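You operate a simulated robot arm through the tools that you are given. There is no shell and no other tool.

Carry out the task below with a simulated robot arm. There is one attempt and no reset: what you move stays moved.

Task
Brake the trailer and wind the hitch up clear of the tow ball.
Fine: handbrake on first, blue key to unlocked, red knob back, coupling handle up.

Only the result counts: the job must be done as asked and must still hold three seconds after the hand-in. Knocking over, shifting, dropping, spilling or breaking anything else fails it.

Robot
A 7-joint arm with a two-finger parallel gripper, fixed in place. Base frame: the origin is on the floor under the middle of its stand, x ahead of it, y to its left, z up. Units: mm, rad, N and s.
With the tool pointing down near the work surface it reaches from about 500 to 680 mm from the base axis. Its first joint turns from -2.304 to 2.304 rad. Payload 3.91 kg.
The TCP is the grasp point between the finger pads, 30 mm short of the fingertips. In the tool frame z runs along the fingers and y along their closing line. Largest opening 110 mm; finger width 20, thickness 10; the body of the gripper, 48 by 112 mm, starts 55 mm behind the TCP.
Orientation is that of the tool frame in the base frame, as a unit quaternion [w, x, y, z]. With the fingers straight down and closing along the base's y, the tool's x points along the base's -x, its y along +y and its z along -z.

Tools
- The arm moves only by the tool arm_command. Its argument "increments" is a list of rows, each an object of numbers (a shift or turn left out is 0, a gripper value left out holds the last): "dx", "dy", "dz": the shift along the tool's x, y, z in m; "wx", "wy", "wz": the turn, a rotation vector about the tool's x, y, z in rad; "jaw": the gripper command, from -1 (fully open) to 1 (shut), values between in proportion. In form: [{"dx": .., "dy": .., "dz": .., "wx": .., "wy": .., "wz": .., "jaw": ..}, ...]. A call has 1 to 20 rows; each row shifts and turns the commanded pose from where the row before left it, along the tool's axes as they then stand. Each row takes 0.2 s and may step no farther than 50 mm and 0.15 rad from the row before; otherwise, or with a gripper value out of range, the whole call is refused. Where a pose cannot be reached the arm comes as near as it can. A force on the tool above 90 N (or 10 N above the force at the start of the call, whichever is more), or a blocked arm, ends the call early, and 0.2 s more pass. Each finger travels about 108 mm/s and halts on what it meets, pressing with about 28 N; the grip force reading is that of the motor and also rises with nothing between the fingers. The clock runs only during rows and for 0.2 s after the last one: add rows that do not move to give the fingers time. It gives the time, the measured TCP pose, the force on the tool (base axes), the opening and the grip force at its end, in the units of the frame above (readings bear some noise), with the torque about the TCP (base axes, N m) and any sound that the robot's microphone picked up, and new pictures: "pictures" is both (left out), scene, wrist or none.
- Cameras (640 x 400 px; columns grow to the right, rows downward): "scene" is fixed at [220, -648.4, 1356.7]; the picture's right is [0.79, -0.62, 0.00], its down [-0.34, -0.43, -0.84] and it looks along [0.52, 0.66, -0.55] (base axes); focal length 362 px, centre (320, 200). "wrist" rides on the gripper at [72, 17, -103] in the tool frame; the picture's right is [-0.23, 0.97, 0.00], its down [-0.76, -0.18, -0.62] and it looks along [-0.61, -0.14, 0.78] (tool axes); focal length 222 px, centre (320, 200). There is no depth. A picture from a camera that has moved, and an enlarged one, comes with that camera's place and axes in the base frame and with its lens.
- enlarge(camera, box): a new picture of the part [left, top, right, bottom] of that camera's present view, enlarged. No time passes.
- finish_job(): hands the job in; it is judged then, once.

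Nothing tells you positions but the pictures and the camera data. Unless the task says otherwise, let go and move clear before handing in.

The tools are called after "Call:" as a command line: name --argument value ..., lists and objects as JSON in quotes. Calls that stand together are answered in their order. arm_command: Moves the arm, as the interface text tells. Its arguments: {"type":"object","properties":{"increments":{"type":"array"},"pictures":{"type":"string","enum":["both","scene","wrist","none"]}},"required":["increments"]} The other tools are called the same way: enlarge (camera, box) takes an enlarged picture of a part of a camera's view; finish_job () hands the job in.

At the start:

```text
t: 0.0
eef_pos: [538.5, 411.5, 948.2]
tcp_rot: [0.0, -0.001, 1.0, 0.0]
ft_force: [-0.9, -0.8, -0.8]
torque: [0.01, 0.0, 0.01]
grip_width: 110.2
grasp_force: 0.1
```

scene: 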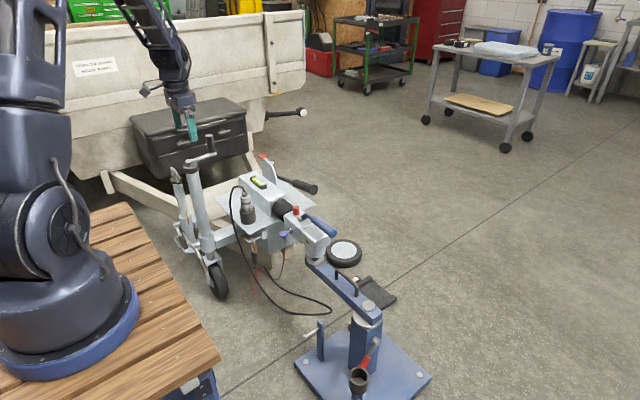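
wrist: 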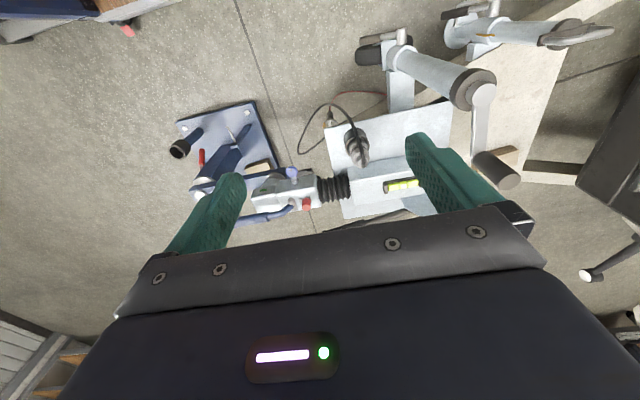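

I see a trailer with its drawbar and coupling hitched on a blue stand with a tow ball, a jockey wheel with a crank, a handbrake lever, a blue key and a red knob near the coupling. I'll enlarge the views before moving anything.

Call:
enlarge --camera "scene" --box '[160, 130, 360, 310]'

Call:
enlarge --camera "scene" --box '[260, 180, 440, 400]'

Call:
enlarge --camera "wrist" --box '[160, 90, 460, 260]'

Call:
enlarge --camera "wrist" --box '[340, 0, 640, 200]'

```text
2.22 times, centred on (260, 220) of scene
camera zoom: at [220.0, -648.4, 1356.7], right [0.79, -0.62, 0.0], down [-0.34, -0.43, -0.84], along [0.52, 0.66, -0.55], focal length 804 px, centre (453, 156)
```

zoom: 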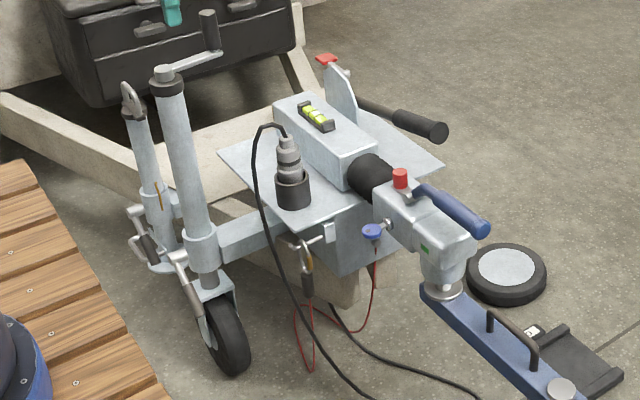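

```text
1.82 times, centred on (350, 290) of scene
camera zoom: at [220.0, -648.4, 1356.7], right [0.79, -0.62, 0.0], down [-0.34, -0.43, -0.84], along [0.52, 0.66, -0.55], focal length 658 px, centre (266, 36)
```

zoom: 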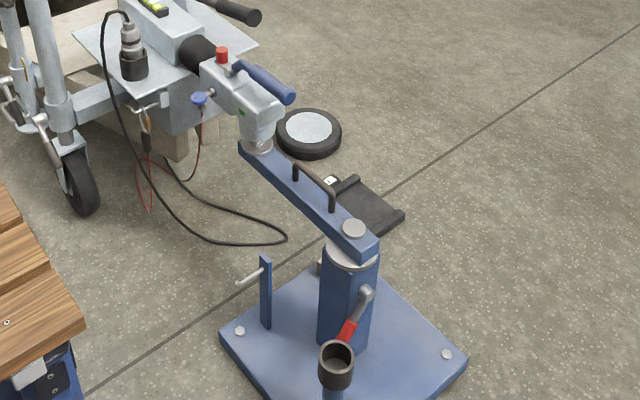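

```text
2.13 times, centred on (310, 175) of wrist
camera zoom: at [466.1, 430.7, 1052.2], right [0.23, 0.97, 0.0], down [0.76, -0.18, 0.62], along [0.61, -0.14, -0.78], focal length 474 px, centre (341, 253)
```

zoom: 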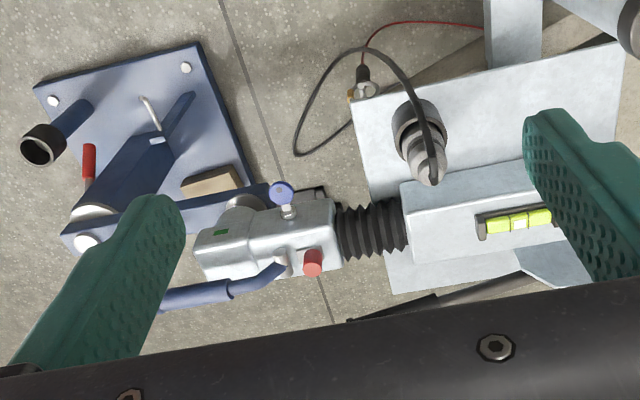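

```text
2.00 times, centred on (490, 100) of wrist
camera zoom: at [466.1, 430.7, 1052.2], right [0.23, 0.97, 0.0], down [0.76, -0.18, 0.62], along [0.61, -0.14, -0.78], focal length 444 px, centre (-20, 400)
```

zoom: 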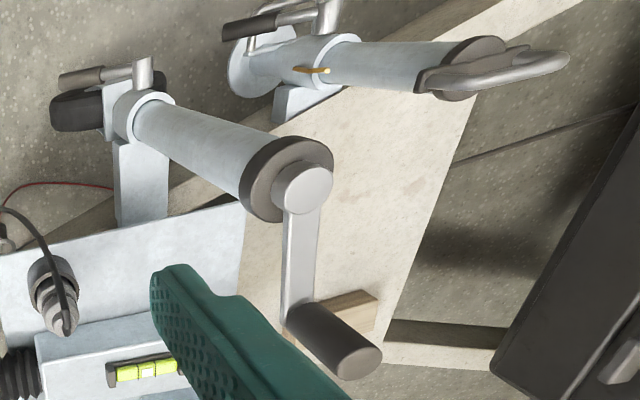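

The red knob triangulates to roughly (851, 302, 565). I'll take tighter enlargements of each control to work out how it is built.

Call:
enlarge --camera "scene" --box '[235, 145, 335, 207]'

Call:
enlarge --camera "scene" --box '[260, 195, 350, 251]'

Call:
enlarge --camera "scene" --box '[160, 130, 260, 192]'

Call:
enlarge --camera "scene" --box '[160, 200, 300, 310]'

Call:
enlarge --camera "wrist" --box '[240, 155, 330, 220]'

Call:
enlarge --camera "wrist" --box '[270, 110, 440, 240]'

```text
6.40 times, centred on (285, 176) of scene
camera zoom: at [220.0, -648.4, 1356.7], right [0.79, -0.62, 0.0], down [-0.34, -0.43, -0.84], along [0.52, 0.66, -0.55], focal length 2316 px, centre (544, 354)
```

zoom: 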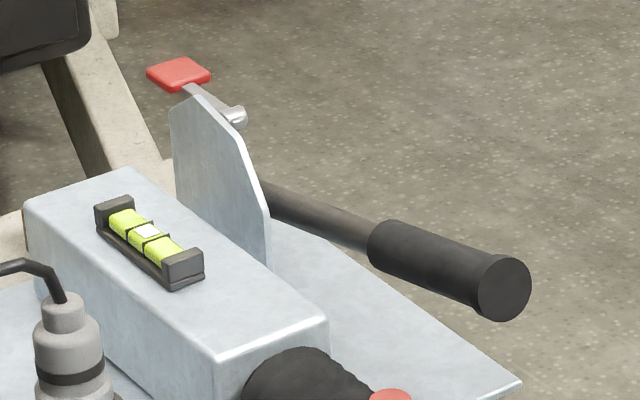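

```text
7.11 times, centred on (305, 223) of scene
camera zoom: at [220.0, -648.4, 1356.7], right [0.79, -0.62, 0.0], down [-0.34, -0.43, -0.84], along [0.52, 0.66, -0.55], focal length 2573 px, centre (427, 36)
```

zoom: 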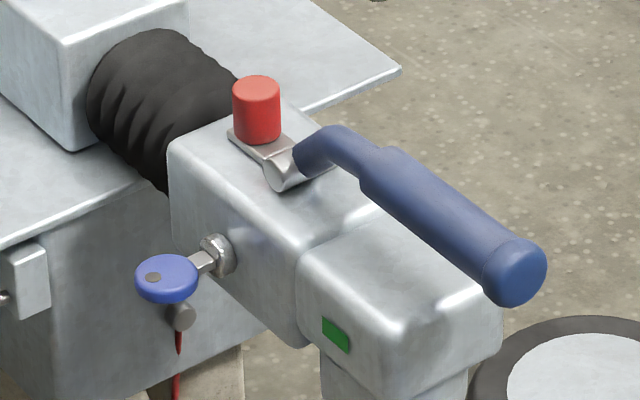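

```text
6.40 times, centred on (210, 161) of scene
camera zoom: at [220.0, -648.4, 1356.7], right [0.79, -0.62, 0.0], down [-0.34, -0.43, -0.84], along [0.52, 0.66, -0.55], focal length 2316 px, centre (1024, 450)
```

zoom: 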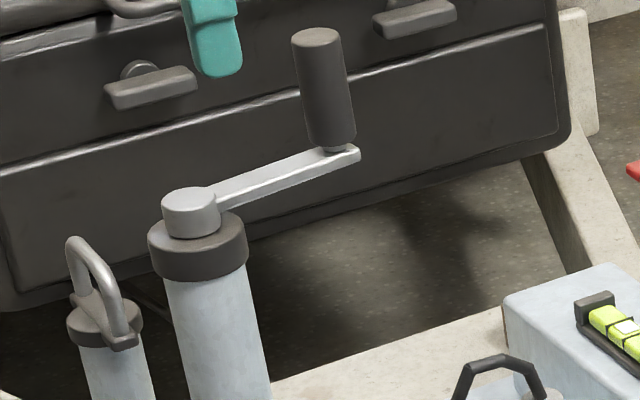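

```text
3.64 times, centred on (230, 255) of scene
camera zoom: at [220.0, -648.4, 1356.7], right [0.79, -0.62, 0.0], down [-0.34, -0.43, -0.84], along [0.52, 0.66, -0.55], focal length 1316 px, centre (647, 0)
```

zoom: 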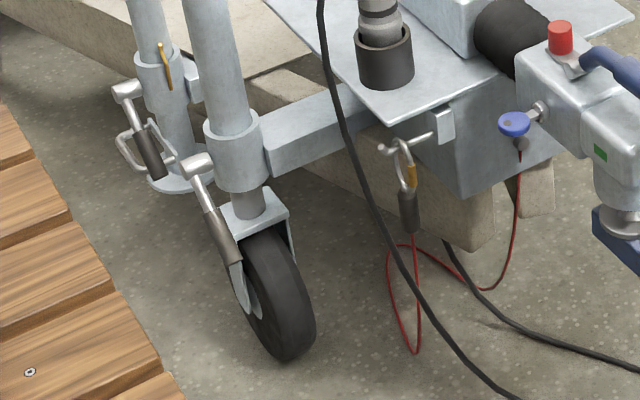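

```text
6.15 times, centred on (285, 188) of wrist
camera zoom: at [466.1, 430.7, 1052.2], right [0.23, 0.97, 0.0], down [0.76, -0.18, 0.62], along [0.61, -0.14, -0.78], focal length 1367 px, centre (535, 277)
```

zoom: 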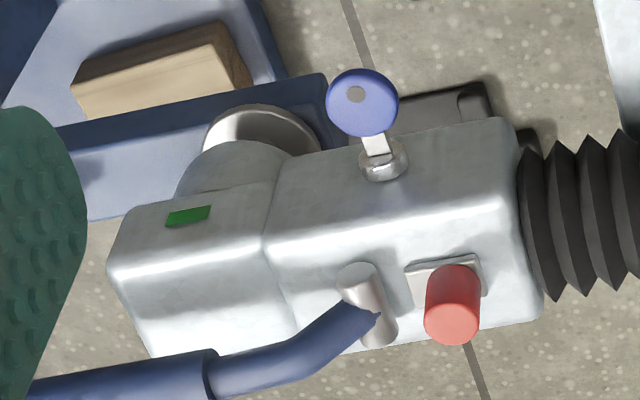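

```text
3.08 times, centred on (355, 175) of wrist
camera zoom: at [466.1, 430.7, 1052.2], right [0.23, 0.97, 0.0], down [0.76, -0.18, 0.62], along [0.61, -0.14, -0.78], focal length 684 px, centre (212, 277)
```

zoom: 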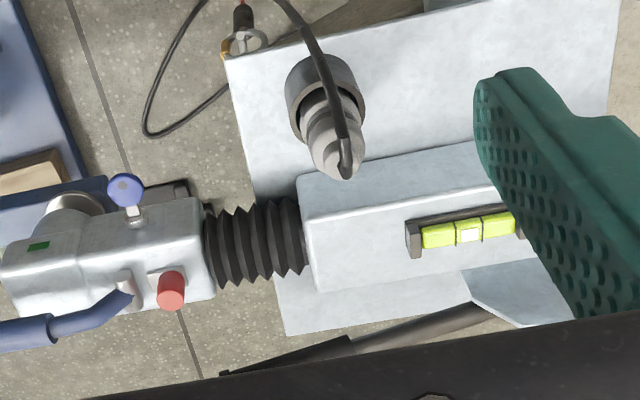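

The controls lie roughly as follows:
- **Blue key:** (773, 276, 503), on the robot-facing side of the coupling.
- **Coupling handle:** along x≈847, z≈590.
- **Handbrake lever:** along x≈955, y 330–600.
- **Crank hub:** (592, 627, 724), with its knob near (690, 642, 760).

I'll tilt the tool outward to test reach and get a better look.

Call:
arm_command --increments '[{"wy": -0.15}, {"wy": -0.15}, {"wy": -0.15}, {"wy": -0.15}]'

```text
t: 1.0
eef_pos: [535.5, 413.4, 948.9]
tcp_rot: [0.297, -0.001, 0.955, 0.0]
ft_force: [-1.1, 0.5, 0.4]
torque: [-0.06, -0.08, -0.03]
grip_width: 110.1
grasp_force: 0.0
camera wrist: at [418.2, 431.6, 993.5], right [0.18, 0.97, 0.13], down [0.28, -0.18, 0.94], along [0.94, -0.14, -0.3], focal length 222 px, centre (320, 200)
```

scene: 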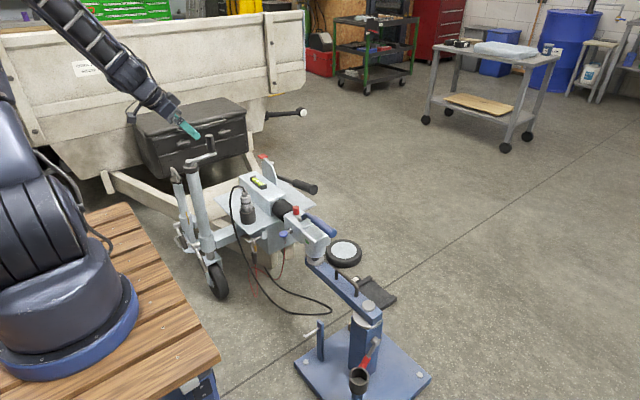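
wrist: 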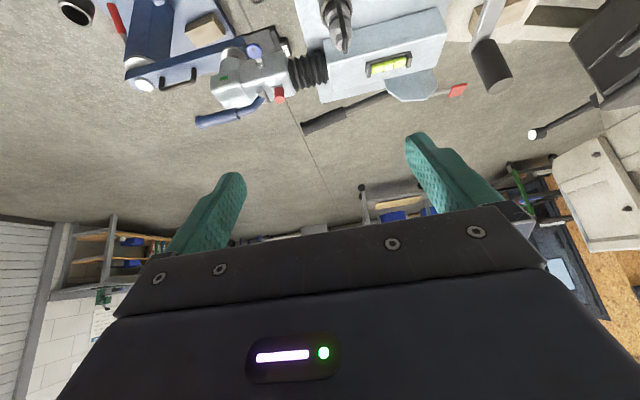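

The whole hitch is now in clear view of the wrist camera. I'll enlarge the handbrake, coupling and stand from here.

Call:
enlarge --camera "wrist" --box '[290, 50, 480, 150]'

Call:
enlarge --camera "wrist" --box '[190, 35, 310, 135]'

Call:
enlarge --camera "wrist" --box '[50, 0, 300, 140]'

Call:
enlarge --camera "wrist" --box '[400, 0, 640, 150]'

```text
3.37 times, centred on (385, 100) of wrist
camera zoom: at [418.2, 431.6, 993.5], right [0.18, 0.97, 0.13], down [0.28, -0.18, 0.94], along [0.94, -0.14, -0.3], focal length 748 px, centre (101, 537)
```

zoom: 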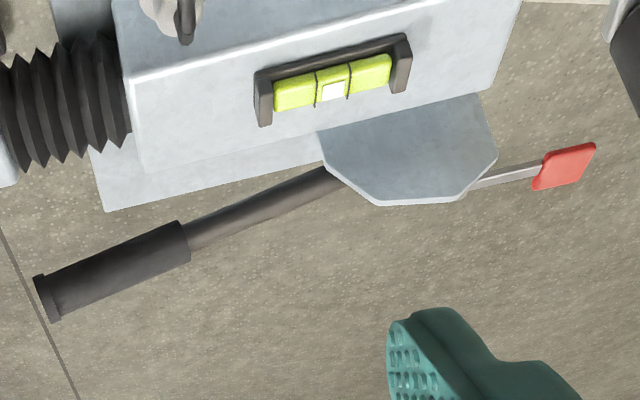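

```text
4.00 times, centred on (250, 85) of wrist
camera zoom: at [418.2, 431.6, 993.5], right [0.18, 0.97, 0.13], down [0.28, -0.18, 0.94], along [0.94, -0.14, -0.3], focal length 888 px, centre (600, 660)
```

zoom: 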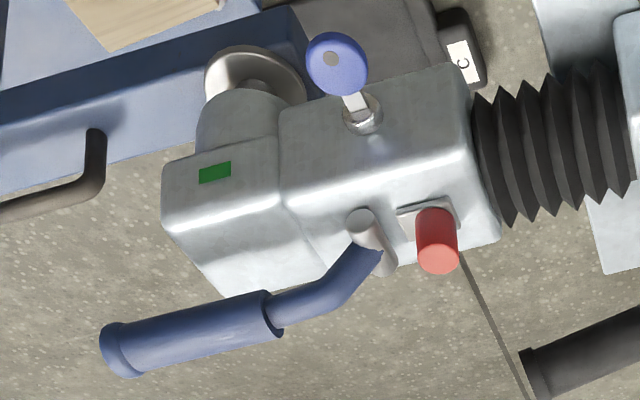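

```text
2.56 times, centred on (175, 70) of wrist
camera zoom: at [418.2, 431.6, 993.5], right [0.18, 0.97, 0.13], down [0.28, -0.18, 0.94], along [0.94, -0.14, -0.3], focal length 569 px, centre (691, 533)
```

zoom: 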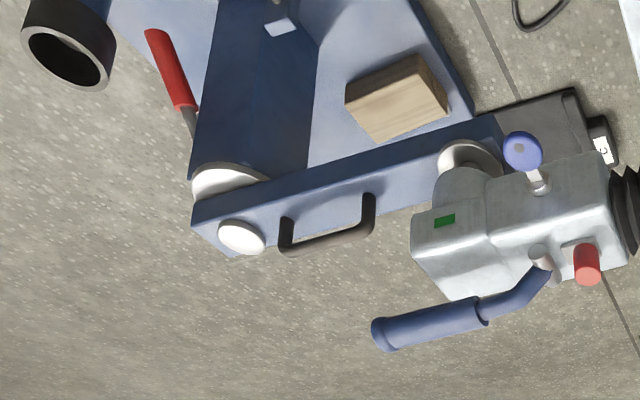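

```text
2.67 times, centred on (520, 75) of wrist
camera zoom: at [418.2, 431.6, 993.5], right [0.18, 0.97, 0.13], down [0.28, -0.18, 0.94], along [0.94, -0.14, -0.3], focal length 592 px, centre (-213, 533)
```

zoom: 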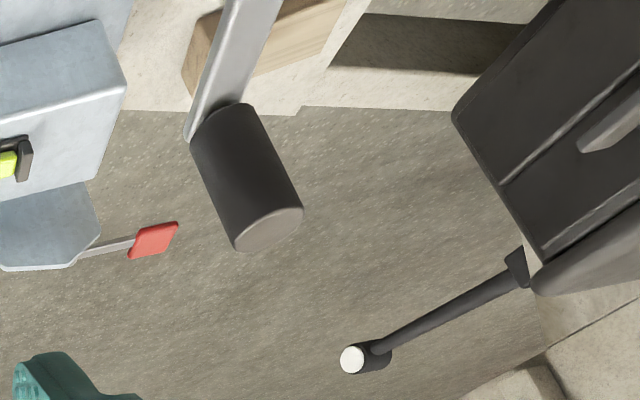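

The handbrake grip runs from about (955, 456, 583) to (959, 332, 602), hinged further back behind the plate. I'll move toward a hover point near it and see whether the arm reaches that far.

Call:
arm_command --increments '[{"dz": 0.04, "dx": -0.0142, "dy": -0.002}, {"dz": 0.04, "dx": -0.0142, "dy": -0.002}, {"dz": 0.04, "dx": -0.0142, "dy": -0.002}, {"dz": 0.04, "dx": -0.0142, "dy": -0.002}, {"dz": 0.04, "dx": -0.0142, "dy": -0.002}, {"jaw": 1}]'

```text
t: 2.4
eef_pos: [709.3, 402.1, 821.2]
tcp_rot: [0.296, 0.0, 0.955, -0.001]
ft_force: [0.7, 0.6, 0.4]
torque: [0.01, 0.0, 0.04]
grip_width: 26.3
grasp_force: 0.1
camera wrist: at [591.1, 421.3, 866.7], right [0.19, 0.97, 0.13], down [0.28, -0.18, 0.94], along [0.94, -0.14, -0.3], focal length 222 px, centre (320, 200)
```

scene: 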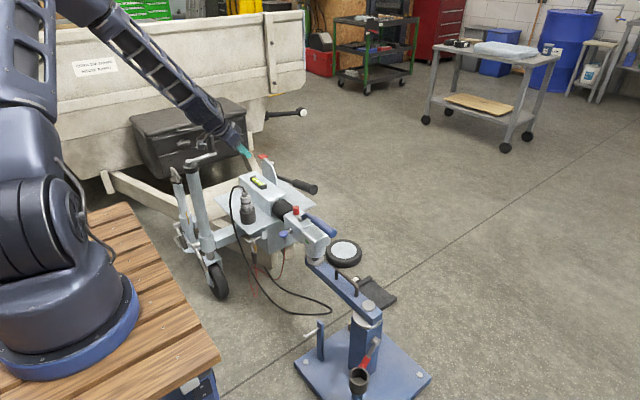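
wrist: 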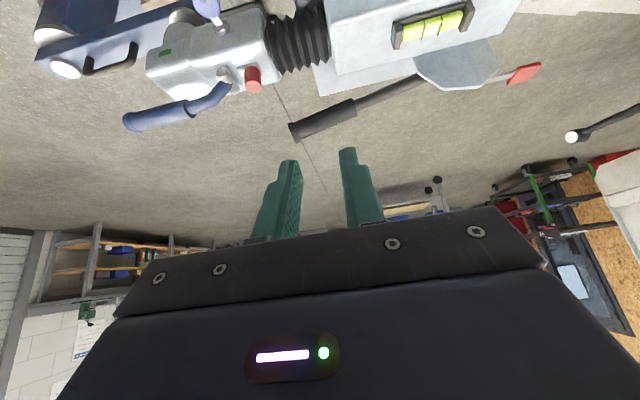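

The arm reached (709, 402, 821) with room left. I'll enlarge the handbrake and housing again to fix their heights before going lower.

Call:
enlarge --camera "wrist" --box '[260, 0, 560, 150]'

Call:
enlarge --camera "wrist" --box '[110, 0, 310, 140]'

```text
2.13 times, centred on (410, 75) of wrist
camera zoom: at [591.1, 421.3, 866.7], right [0.19, 0.97, 0.13], down [0.28, -0.18, 0.94], along [0.94, -0.14, -0.3], focal length 474 px, centre (128, 467)
```

zoom: 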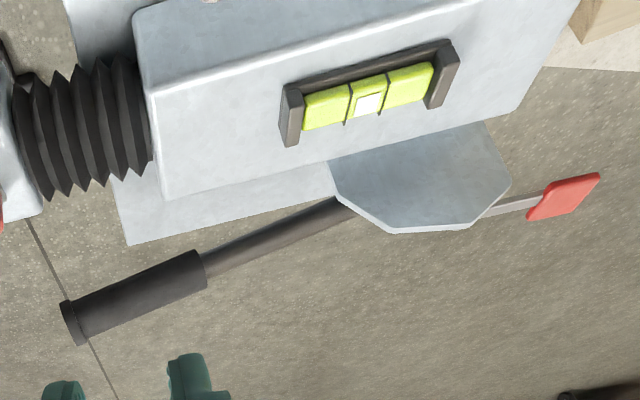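

```text
2.86 times, centred on (210, 70) of wrist
camera zoom: at [591.1, 421.3, 866.7], right [0.19, 0.97, 0.13], down [0.28, -0.18, 0.94], along [0.94, -0.14, -0.3], focal length 635 px, centre (634, 571)
```

zoom: 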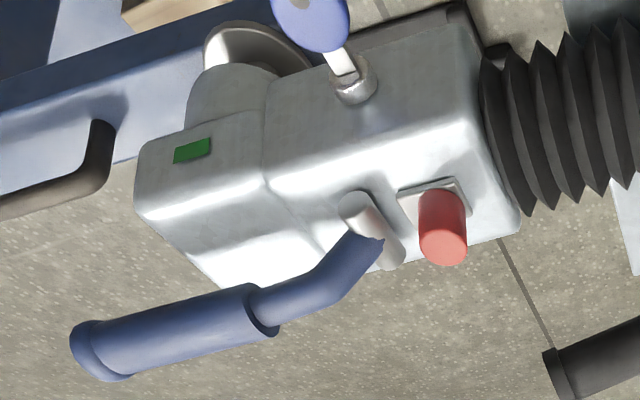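

The housing top sits at about z 555 and the plate at about z 475, so there is room to slide closed fingers under the lever grip at around y 375. I'll tilt to about 45° and move to a pre-approach point.

Call:
arm_command --increments '[{"wy": -0.09, "jaw": 1}, {"wy": -0.09}, {"dz": 0.0385, "dx": 0.006, "dy": -0.0054}, {"dz": 0.0385, "dx": 0.006, "dy": -0.0054}, {"dz": 0.0385, "dx": 0.006, "dy": -0.0054}, {"dz": 0.0385, "dx": 0.006, "dy": -0.0054}, {"dz": 0.0385, "dx": 0.006, "dy": -0.0054}, {}]'

```text
t: 4.2
eef_pos: [821.2, 374.0, 662.4]
tcp_rot: [0.38, 0.0, 0.925, 0.0]
ft_force: [-0.4, -0.3, -0.8]
torque: [-0.02, 0.01, 0.0]
grip_width: 0.0
grasp_force: 27.9
camera wrist: at [698.8, 393.1, 685.4], right [0.16, 0.97, 0.16], down [0.1, -0.18, 0.98], along [0.98, -0.14, -0.13], focal length 222 px, centre (320, 200)
```

scene: 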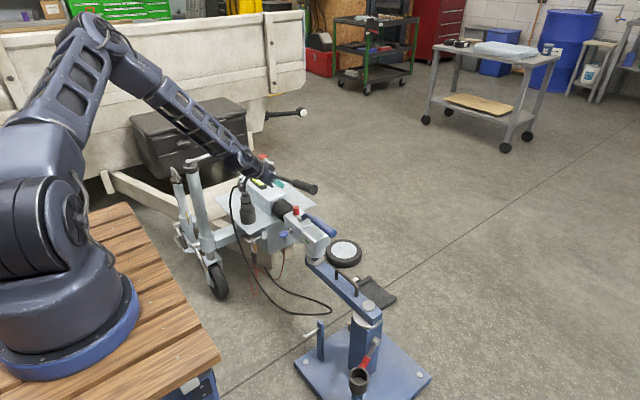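
wrist: 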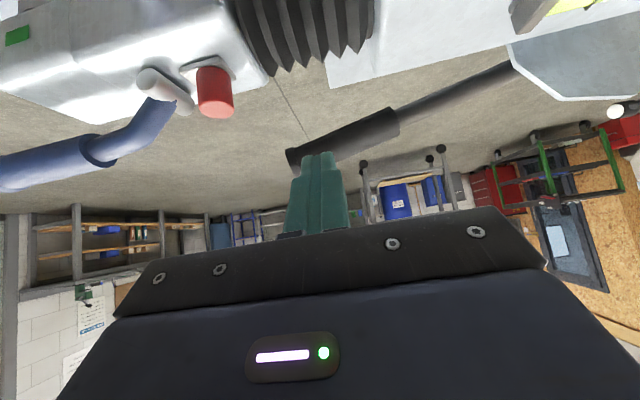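

Reach is fine and the closed fingers point just under the lever. I'll slide them in beneath the grip now.

Call:
arm_command --increments '[{"dz": 0.03, "dx": -0.0008}, {"dz": 0.03, "dx": -0.0008}, {"dz": 0.03, "dx": -0.0008}, {"dz": 0.03, "dx": -0.0008}, {"dz": 0.029, "dx": -0.0007}, {}]'

Call:
enlarge --camera "scene" --box '[235, 145, 335, 207]'

Call:
enlarge --camera "wrist" --box '[240, 80, 440, 205]'

```text
t: 5.6
eef_pos: [931.3, 374.8, 562.4]
tcp_rot: [0.38, 0.001, 0.925, 0.0]
ft_force: [0.2, -0.4, -0.2]
torque: [0.0, -0.02, 0.0]
grip_width: 0.1
grasp_force: 28.4
camera wrist: at [808.2, 393.8, 585.0], right [0.16, 0.97, 0.16], down [0.1, -0.18, 0.98], along [0.98, -0.14, -0.13], focal length 222 px, centre (320, 200)
```

scene: 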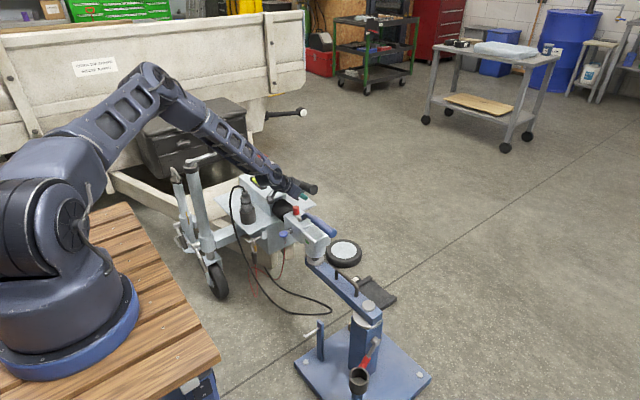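
wrist: 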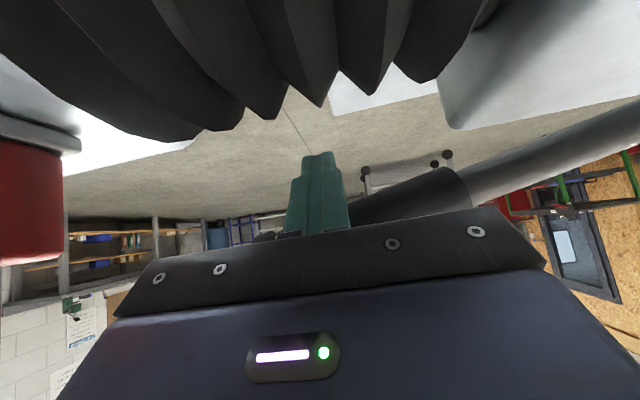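

```text
6.40 times, centred on (285, 176) of scene
camera zoom: at [220.0, -648.4, 1356.7], right [0.79, -0.62, 0.0], down [-0.34, -0.43, -0.84], along [0.52, 0.66, -0.55], focal length 2316 px, centre (544, 354)
```

zoom: 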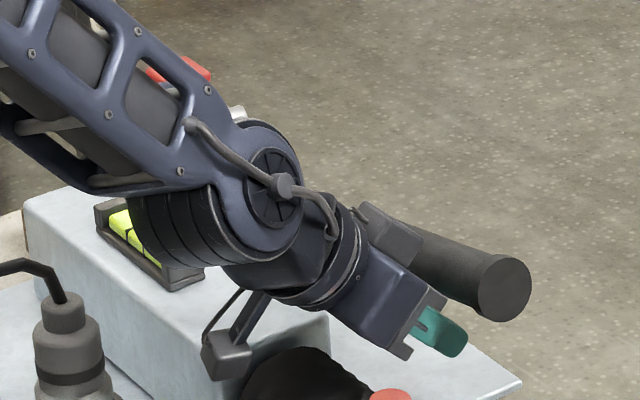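

```text
3.20 times, centred on (340, 142) of wrist
camera zoom: at [808.2, 393.8, 585.0], right [0.16, 0.97, 0.16], down [0.1, -0.18, 0.98], along [0.98, -0.14, -0.13], focal length 711 px, centre (256, 384)
```

zoom: 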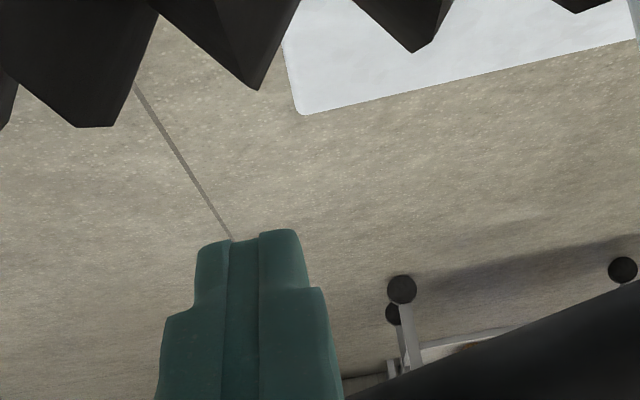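

The closed fingers are under the lever grip. I'll lift a little and watch the force.

Call:
arm_command --increments '[{"dz": -0.0071, "dx": -0.007}, {"dz": -0.0071, "dx": -0.007}, {"dz": -0.0071, "dx": -0.007}, {"dz": -0.0071, "dx": -0.007}]'

Call:
enlarge --camera "scene" --box '[235, 145, 335, 207]'

```text
t: 6.6
eef_pos: [929.8, 376.7, 602.0]
tcp_rot: [0.38, -0.001, 0.925, 0.0]
ft_force: [-13.5, 9.6, -9.5]
torque: [-0.06, 0.18, 0.27]
grip_width: 0.1
grasp_force: 27.3
camera wrist: at [806.5, 394.5, 625.1], right [0.16, 0.97, 0.16], down [0.1, -0.18, 0.98], along [0.98, -0.14, -0.13], focal length 222 px, centre (320, 200)
```

scene: 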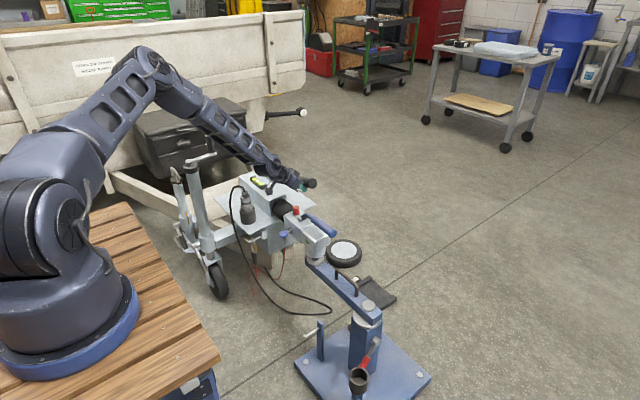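
wrist: 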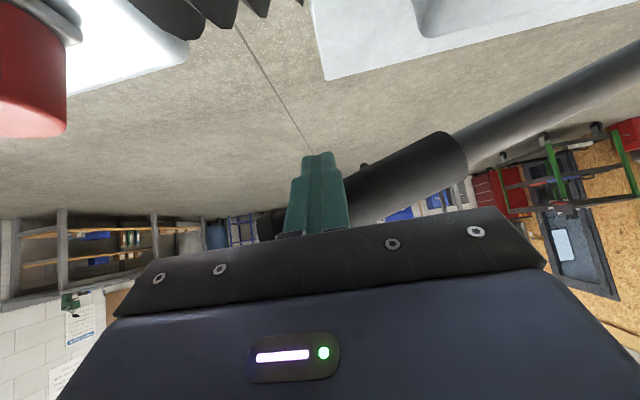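

```text
6.40 times, centred on (285, 176) of scene
camera zoom: at [220.0, -648.4, 1356.7], right [0.79, -0.62, 0.0], down [-0.34, -0.43, -0.84], along [0.52, 0.66, -0.55], focal length 2316 px, centre (544, 354)
```

zoom: 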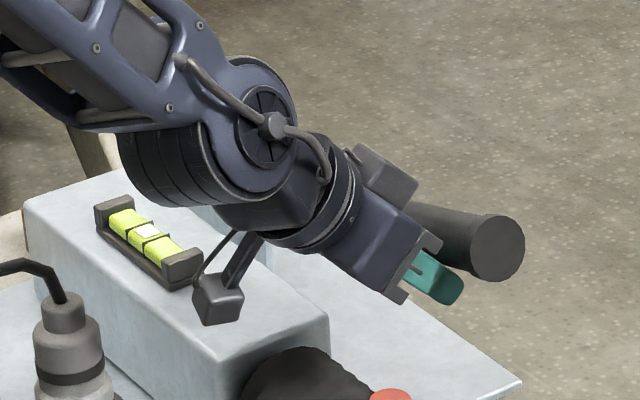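

The lever is rising with only about 19 N of resistance. I'll push the fingers a little further under it and follow its arc upward.

Call:
arm_command --increments '[{"dz": 0.018}, {"dz": -0.0088, "dx": -0.0087, "dy": 0.0025}, {"dz": -0.0088, "dx": -0.0087, "dy": 0.0025}, {"dz": -0.0086, "dx": -0.0085, "dy": 0.0036}, {"dz": -0.0086, "dx": -0.0085, "dy": 0.0036}, {"dz": -0.0084, "dx": -0.0083, "dy": 0.0047}, {"dz": -0.0084, "dx": -0.0083, "dy": 0.0047}]'

Call:
enlarge --camera "scene" --box '[225, 135, 345, 210]'

```text
t: 7.0
eef_pos: [929.9, 371.4, 584.0]
tcp_rot: [0.37, -0.001, 0.929, -0.004]
ft_force: [-11.2, -4.3, -4.6]
torque: [0.04, 0.09, 0.0]
grip_width: 0.0
grasp_force: 28.5
stopped in row 1: the force on the tool passed its limit at 115 N (the readings are from after the stop); the commanded pose is now the measured one
camera wrist: at [807.7, 391.5, 608.8], right [0.17, 0.97, 0.15], down [0.12, -0.17, 0.98], along [0.98, -0.15, -0.15], focal length 222 px, centre (320, 200)
```

scene: 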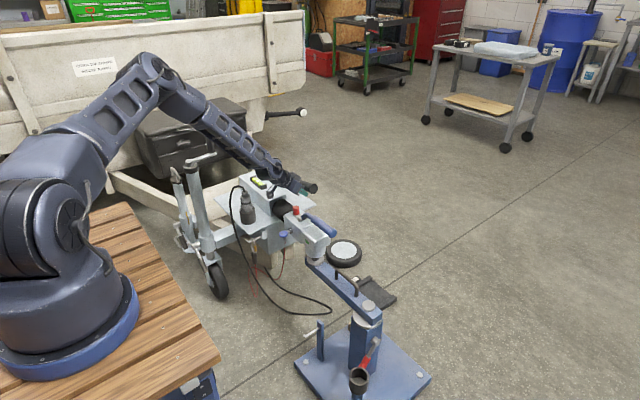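
wrist: 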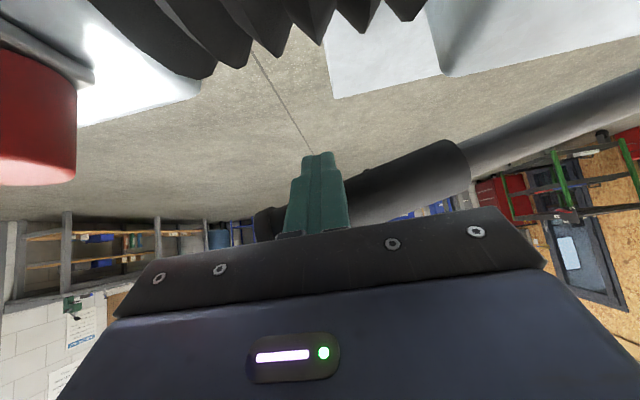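

```text
5.33 times, centred on (285, 172) of scene
camera zoom: at [220.0, -648.4, 1356.7], right [0.79, -0.62, 0.0], down [-0.34, -0.43, -0.84], along [0.52, 0.66, -0.55], focal length 1930 px, centre (507, 347)
```

zoom: 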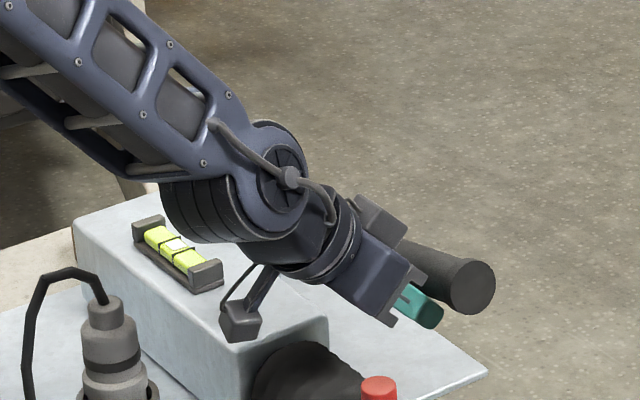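

Pushing in jammed the finger's shoulder against the lever, and the lever has settled back near its rest angle. I'll lift straight up instead and make the tool more horizontal as clearance allows.

Call:
arm_command --increments '[{"dz": -0.0073, "dx": -0.0069, "wy": -0.1, "dy": 0.001}, {"dz": -0.0066, "dx": -0.0076, "wy": -0.1, "dy": 0.001}, {"dz": -0.0058, "dx": -0.0082, "wy": -0.1, "dy": 0.001}, {"dz": -0.0049, "dx": -0.0087, "dy": 0.002}, {"dz": -0.0049, "dx": -0.0087, "dy": 0.002}]'

Call:
enlarge --camera "scene" --box '[225, 135, 345, 210]'

```text
t: 8.2
eef_pos: [932.1, 378.7, 634.3]
tcp_rot: [0.506, 0.0, 0.863, -0.005]
ft_force: [-2.6, 3.6, -8.4]
torque: [-0.06, 0.15, 0.05]
grip_width: 0.2
grasp_force: 27.7
camera wrist: at [806.8, 398.2, 621.6], right [0.11, 0.98, 0.19], down [-0.17, -0.17, 0.97], along [0.98, -0.14, 0.15], focal length 222 px, centre (320, 200)
```

scene: 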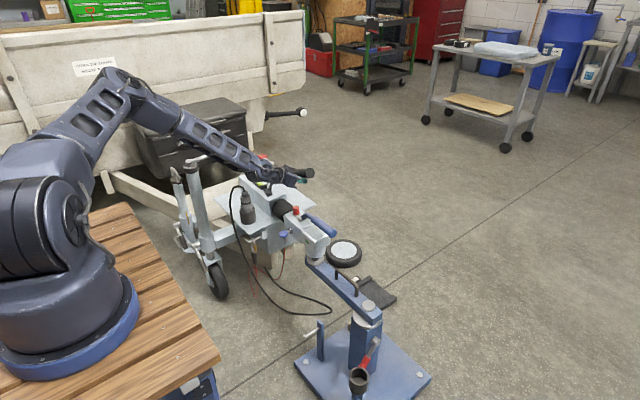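
wrist: 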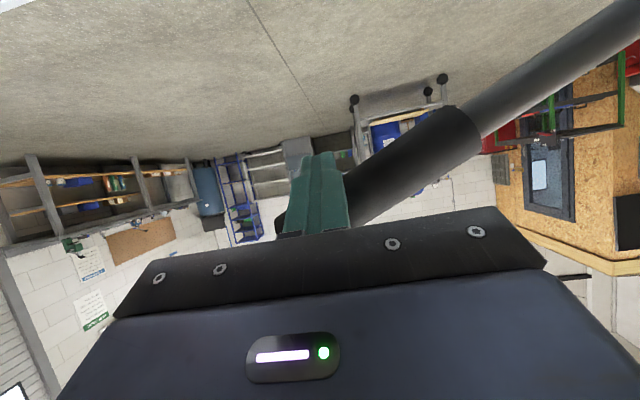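

```text
5.33 times, centred on (285, 172) of scene
camera zoom: at [220.0, -648.4, 1356.7], right [0.79, -0.62, 0.0], down [-0.34, -0.43, -0.84], along [0.52, 0.66, -0.55], focal length 1930 px, centre (507, 347)
```

zoom: 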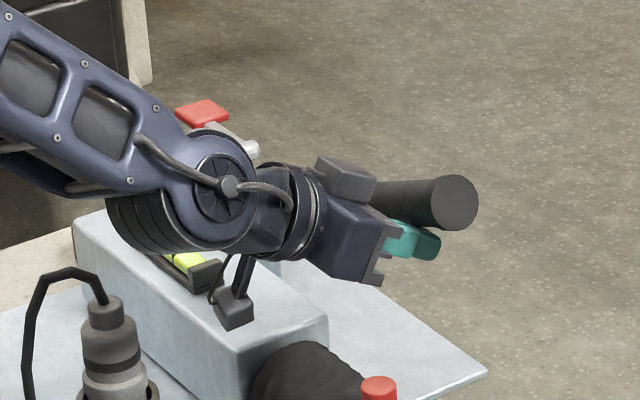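

The lever follows with under 10 N, and its end has risen from z 602 to about 671. I'll keep following the arc.

Call:
arm_command --increments '[{"dz": -0.005, "dx": -0.013, "dy": 0.0044}, {"dz": -0.005, "dx": -0.013, "dy": 0.0044}, {"dz": -0.005, "dx": -0.0126, "dy": 0.0056}, {"dz": -0.005, "dx": -0.0126, "dy": 0.0056}, {"dz": -0.0063, "dx": -0.0112, "dy": 0.0067}, {"dz": -0.0063, "dx": -0.0112, "dy": 0.0067}]'

Call:
enlarge --camera "scene" --box '[225, 135, 345, 210]'

```text
t: 9.6
eef_pos: [941.7, 409.1, 716.7]
tcp_rot: [0.506, 0.001, 0.862, -0.005]
ft_force: [-2.7, -8.9, -2.0]
torque: [0.0, 0.05, -0.01]
grip_width: 0.0
grasp_force: 28.2
camera wrist: at [817.1, 431.0, 702.8], right [0.12, 0.97, 0.19], down [-0.18, -0.17, 0.97], along [0.98, -0.15, 0.15], focal length 222 px, centre (320, 200)
```

scene: 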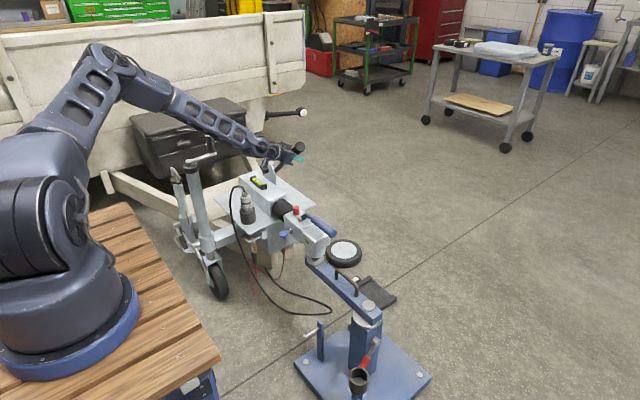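
wrist: 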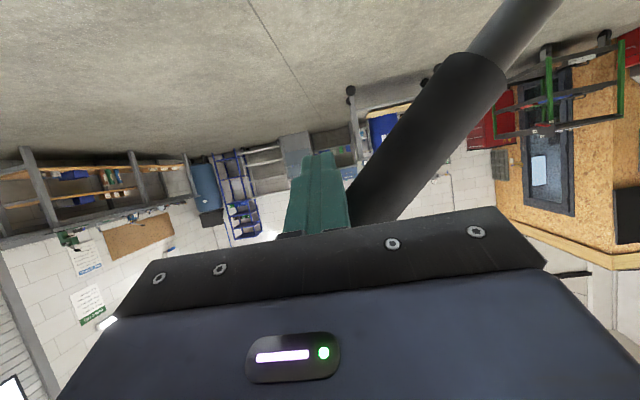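

```text
5.33 times, centred on (285, 172) of scene
camera zoom: at [220.0, -648.4, 1356.7], right [0.79, -0.62, 0.0], down [-0.34, -0.43, -0.84], along [0.52, 0.66, -0.55], focal length 1930 px, centre (507, 347)
```

zoom: 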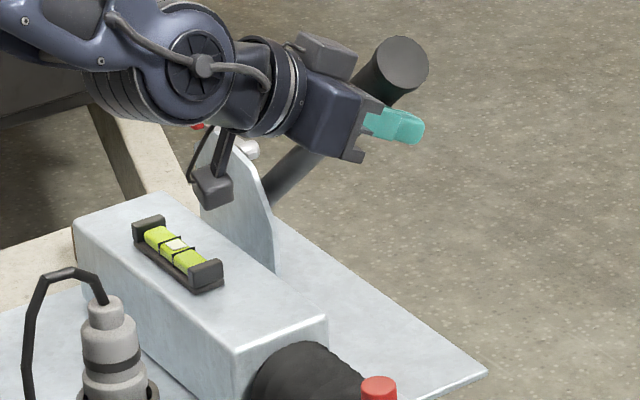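

The lever is now at about 45°, with its hinge near (y 613, z 559). I'll continue along that arc and watch for a stop or a click.

Call:
arm_command --increments '[{"dz": -0.0042, "dx": -0.0075, "dy": 0.0073}, {"dz": -0.0042, "dx": -0.0075, "dy": 0.0073}, {"dz": -0.0039, "dx": -0.0069, "dy": 0.008}, {"dz": -0.0038, "dx": -0.0068, "dy": 0.0081}, {"dz": -0.0035, "dx": -0.0063, "dy": 0.0086}, {"dz": -0.0035, "dx": -0.0062, "dy": 0.0087}]' --pictures "scene"

Call:
enlarge --camera "scene" --box '[225, 115, 345, 190]'

```text
t: 11.0
eef_pos: [939.3, 464.2, 762.8]
tcp_rot: [0.505, 0.0, 0.863, -0.004]
ft_force: [-19.2, -7.8, -2.9]
torque: [0.03, -0.12, 0.2]
grip_width: 0.0
grasp_force: 27.6
```

scene: 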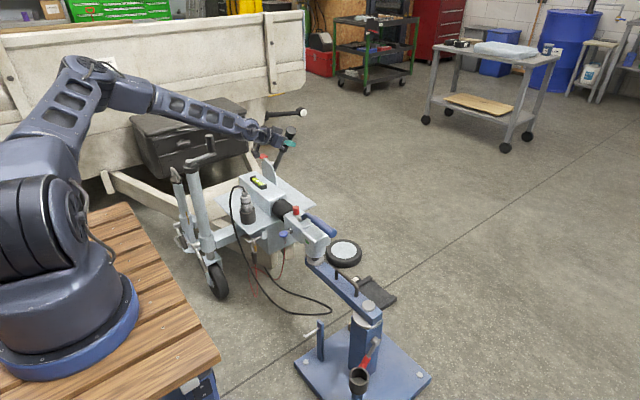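

```text
5.33 times, centred on (285, 152) of scene
camera zoom: at [220.0, -648.4, 1356.7], right [0.79, -0.62, 0.0], down [-0.34, -0.43, -0.84], along [0.52, 0.66, -0.55], focal length 1930 px, centre (507, 453)
```

zoom: 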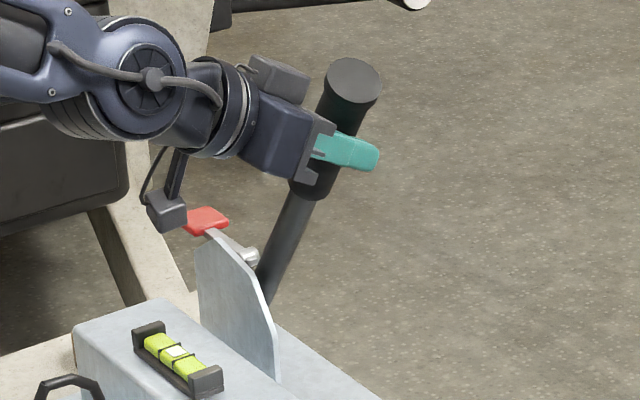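

The lever is at roughly 62° and still moving freely. I'll carry on along the arc.

Call:
arm_command --increments '[{"dz": -0.003, "dx": -0.0054, "dy": 0.0093}, {"dz": -0.003, "dx": -0.0054, "dy": 0.0093}, {"dz": -0.0026, "dx": -0.0046, "dy": 0.0097}, {"dz": -0.0026, "dx": -0.0046, "dy": 0.0098}, {"dz": -0.0022, "dx": -0.0039, "dy": 0.0102}, {"dz": -0.0022, "dx": -0.0039, "dy": 0.0102}]' --pictures "scene"

Call:
enlarge --camera "scene" --box '[225, 115, 345, 190]'

```text
t: 12.4
eef_pos: [939.9, 520.7, 794.3]
tcp_rot: [0.506, 0.0, 0.863, -0.004]
ft_force: [-2.8, -9.7, 1.7]
torque: [0.11, 0.03, 0.0]
grip_width: 0.4
grasp_force: 27.9
```

scene: 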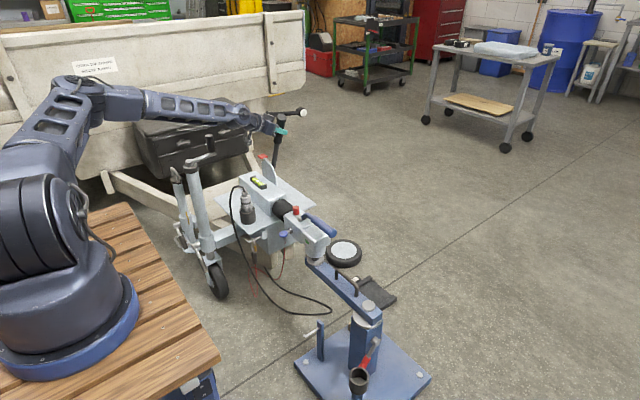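

```text
5.33 times, centred on (285, 152) of scene
camera zoom: at [220.0, -648.4, 1356.7], right [0.79, -0.62, 0.0], down [-0.34, -0.43, -0.84], along [0.52, 0.66, -0.55], focal length 1930 px, centre (507, 453)
```

zoom: 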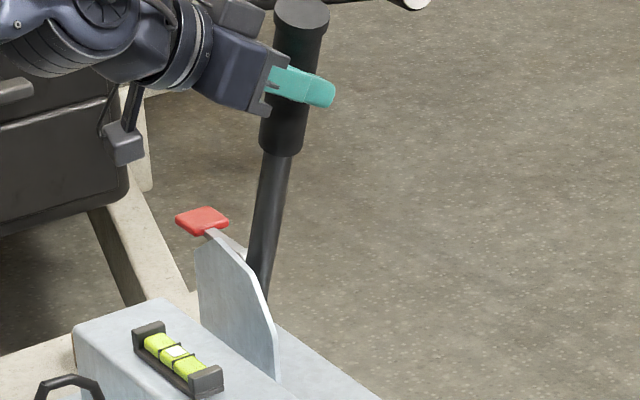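

The lever is now near 77° with no sound or hard stop. I'll go on in small steps until the force builds.

Call:
arm_command --increments '[{"dz": -0.0017, "dx": -0.003, "dy": 0.0106}, {"dz": -0.0017, "dx": -0.003, "dy": 0.0106}, {"dz": -0.0013, "dx": -0.0023, "dy": 0.0108}, {"dz": -0.0013, "dx": -0.0023, "dy": 0.0108}]' --pictures "scene"

Call:
enlarge --camera "scene" --box '[225, 95, 345, 190]'

```text
t: 12.9
eef_pos: [940.3, 523.7, 792.3]
tcp_rot: [0.503, 0.005, 0.864, -0.012]
ft_force: [-12.2, -15.5, 0.4]
torque: [0.13, -0.08, 0.04]
grip_width: 0.0
grasp_force: 27.8
stopped in row 2: the force on the tool passed its limit at 107 N (the readings are from after the stop); the commanded pose is now the measured one
```

scene: 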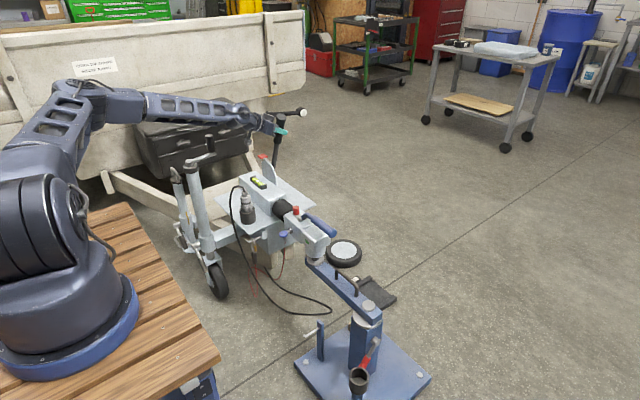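

```text
4.21 times, centred on (285, 142) of scene
camera zoom: at [220.0, -648.4, 1356.7], right [0.79, -0.62, 0.0], down [-0.34, -0.43, -0.84], along [0.52, 0.66, -0.55], focal length 1523 px, centre (467, 442)
```

zoom: 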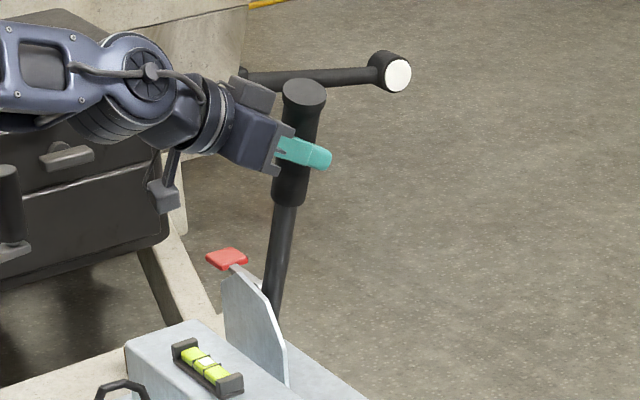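

A hard stop was reached at about 78°, so the lever seems to be at its end of travel. I'll back the fingers off slowly and check that it stays.

Call:
arm_command --increments '[{"dy": -0.01}, {"dy": -0.02}, {"dy": -0.03}, {}, {}]' --pictures "scene"

Call:
enlarge --camera "scene" --box '[225, 95, 345, 190]'

```text
t: 14.1
eef_pos: [939.4, 466.5, 793.6]
tcp_rot: [0.502, 0.003, 0.865, -0.011]
ft_force: [0.5, -0.3, 0.4]
torque: [0.03, -0.03, 0.0]
grip_width: 0.1
grasp_force: 27.9
```

scene: 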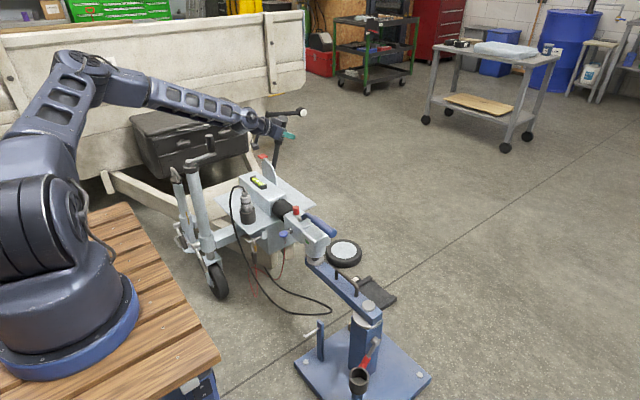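

```text
4.21 times, centred on (285, 142) of scene
camera zoom: at [220.0, -648.4, 1356.7], right [0.79, -0.62, 0.0], down [-0.34, -0.43, -0.84], along [0.52, 0.66, -0.55], focal length 1523 px, centre (467, 442)
```

zoom: 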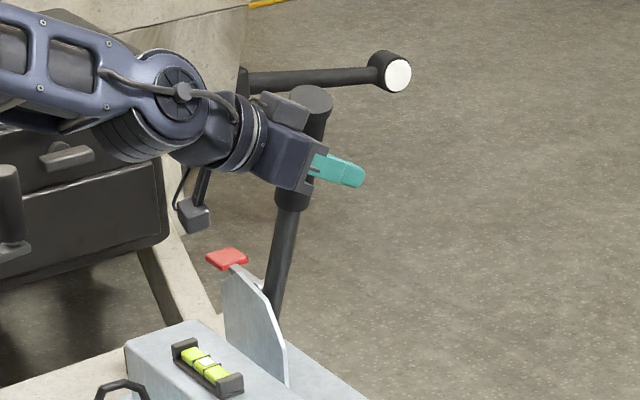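

The lever stays up after release, so the handbrake is on for now; I'll recheck it later. Next I'll retreat and move to where I can look closely at the blue key.

Call:
arm_command --increments '[{"dz": -0.0231, "dx": 0.0285, "dy": -0.0237}, {"dz": -0.0231, "dx": 0.0285, "dy": -0.0237}, {"dz": -0.0231, "dx": 0.0285, "dy": -0.0237}, {"dz": -0.0231, "dx": 0.0285, "dy": -0.0237}, {"dz": -0.0231, "dx": 0.0285, "dy": -0.0237}, {"dz": -0.0231, "dx": 0.0285, "dy": -0.0237}, {"dz": -0.0231, "dx": 0.0285, "dy": -0.0237}, {}]'

Call:
enlarge --camera "scene" --box '[235, 125, 335, 207]'

```text
t: 15.9
eef_pos: [698.8, 302.5, 703.2]
tcp_rot: [0.503, 0.003, 0.864, -0.011]
ft_force: [0.3, -0.1, -0.4]
torque: [-0.01, 0.03, -0.01]
grip_width: 0.0
grasp_force: 27.7
camera wrist: at [573.4, 322.9, 690.3], right [0.13, 0.97, 0.18], down [-0.17, -0.16, 0.97], along [0.98, -0.16, 0.14], focal length 222 px, centre (320, 200)
```

scene: 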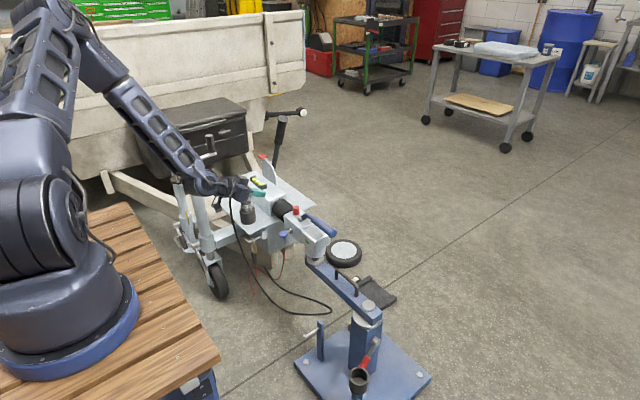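
wrist: 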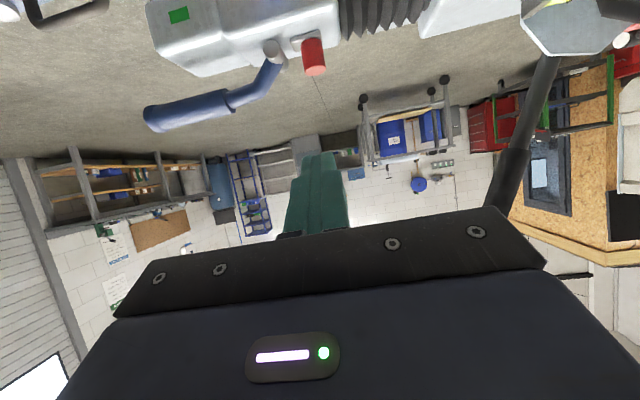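

```text
4.88 times, centred on (285, 166) of scene
camera zoom: at [220.0, -648.4, 1356.7], right [0.79, -0.62, 0.0], down [-0.34, -0.43, -0.84], along [0.52, 0.66, -0.55], focal length 1765 px, centre (491, 366)
```

zoom: 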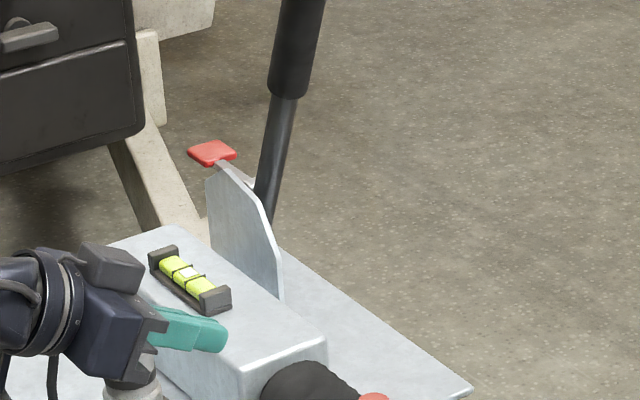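

The handbrake holds. I'll lower the hand so the wrist camera looks straight at the key side of the coupling.

Call:
arm_command --increments '[{"dz": 0.0073, "dx": 0.0427, "dy": -0.0044}, {"dz": 0.0073, "dx": 0.0427, "dy": -0.0044}, {"dz": 0.0073, "dx": 0.0427, "dy": -0.0044}, {"dz": 0.0073, "dx": 0.0427, "dy": -0.0044}, {}]'

Call:
enlarge --camera "wrist" --box '[200, 40, 400, 165]'

```text
t: 17.1
eef_pos: [636.8, 281.6, 540.6]
tcp_rot: [0.502, 0.004, 0.865, -0.011]
ft_force: [0.3, -0.2, -0.1]
torque: [0.02, 0.0, -0.03]
grip_width: 0.1
grasp_force: 27.8
camera wrist: at [511.4, 302.8, 527.5], right [0.13, 0.97, 0.18], down [-0.17, -0.16, 0.97], along [0.98, -0.16, 0.14], focal length 222 px, centre (320, 200)
```

scene: 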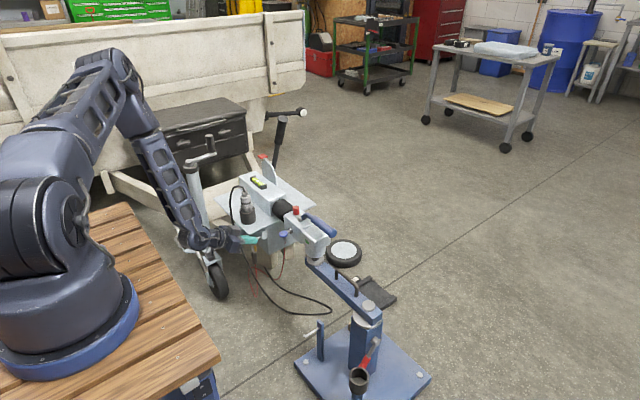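
wrist: 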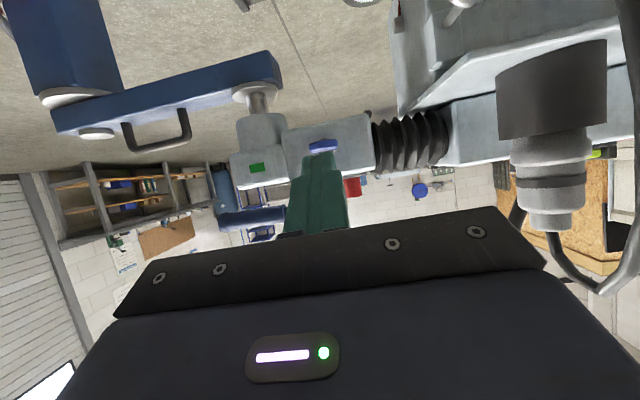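

```text
3.20 times, centred on (300, 102) of wrist
camera zoom: at [511.4, 302.8, 527.5], right [0.13, 0.97, 0.18], down [-0.17, -0.16, 0.97], along [0.98, -0.16, 0.14], focal length 711 px, centre (384, 512)
```

zoom: 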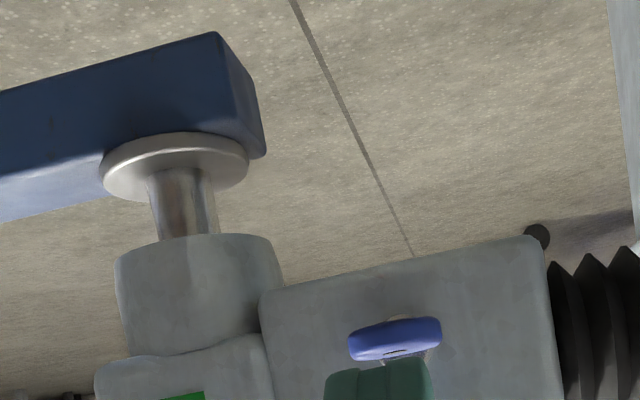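

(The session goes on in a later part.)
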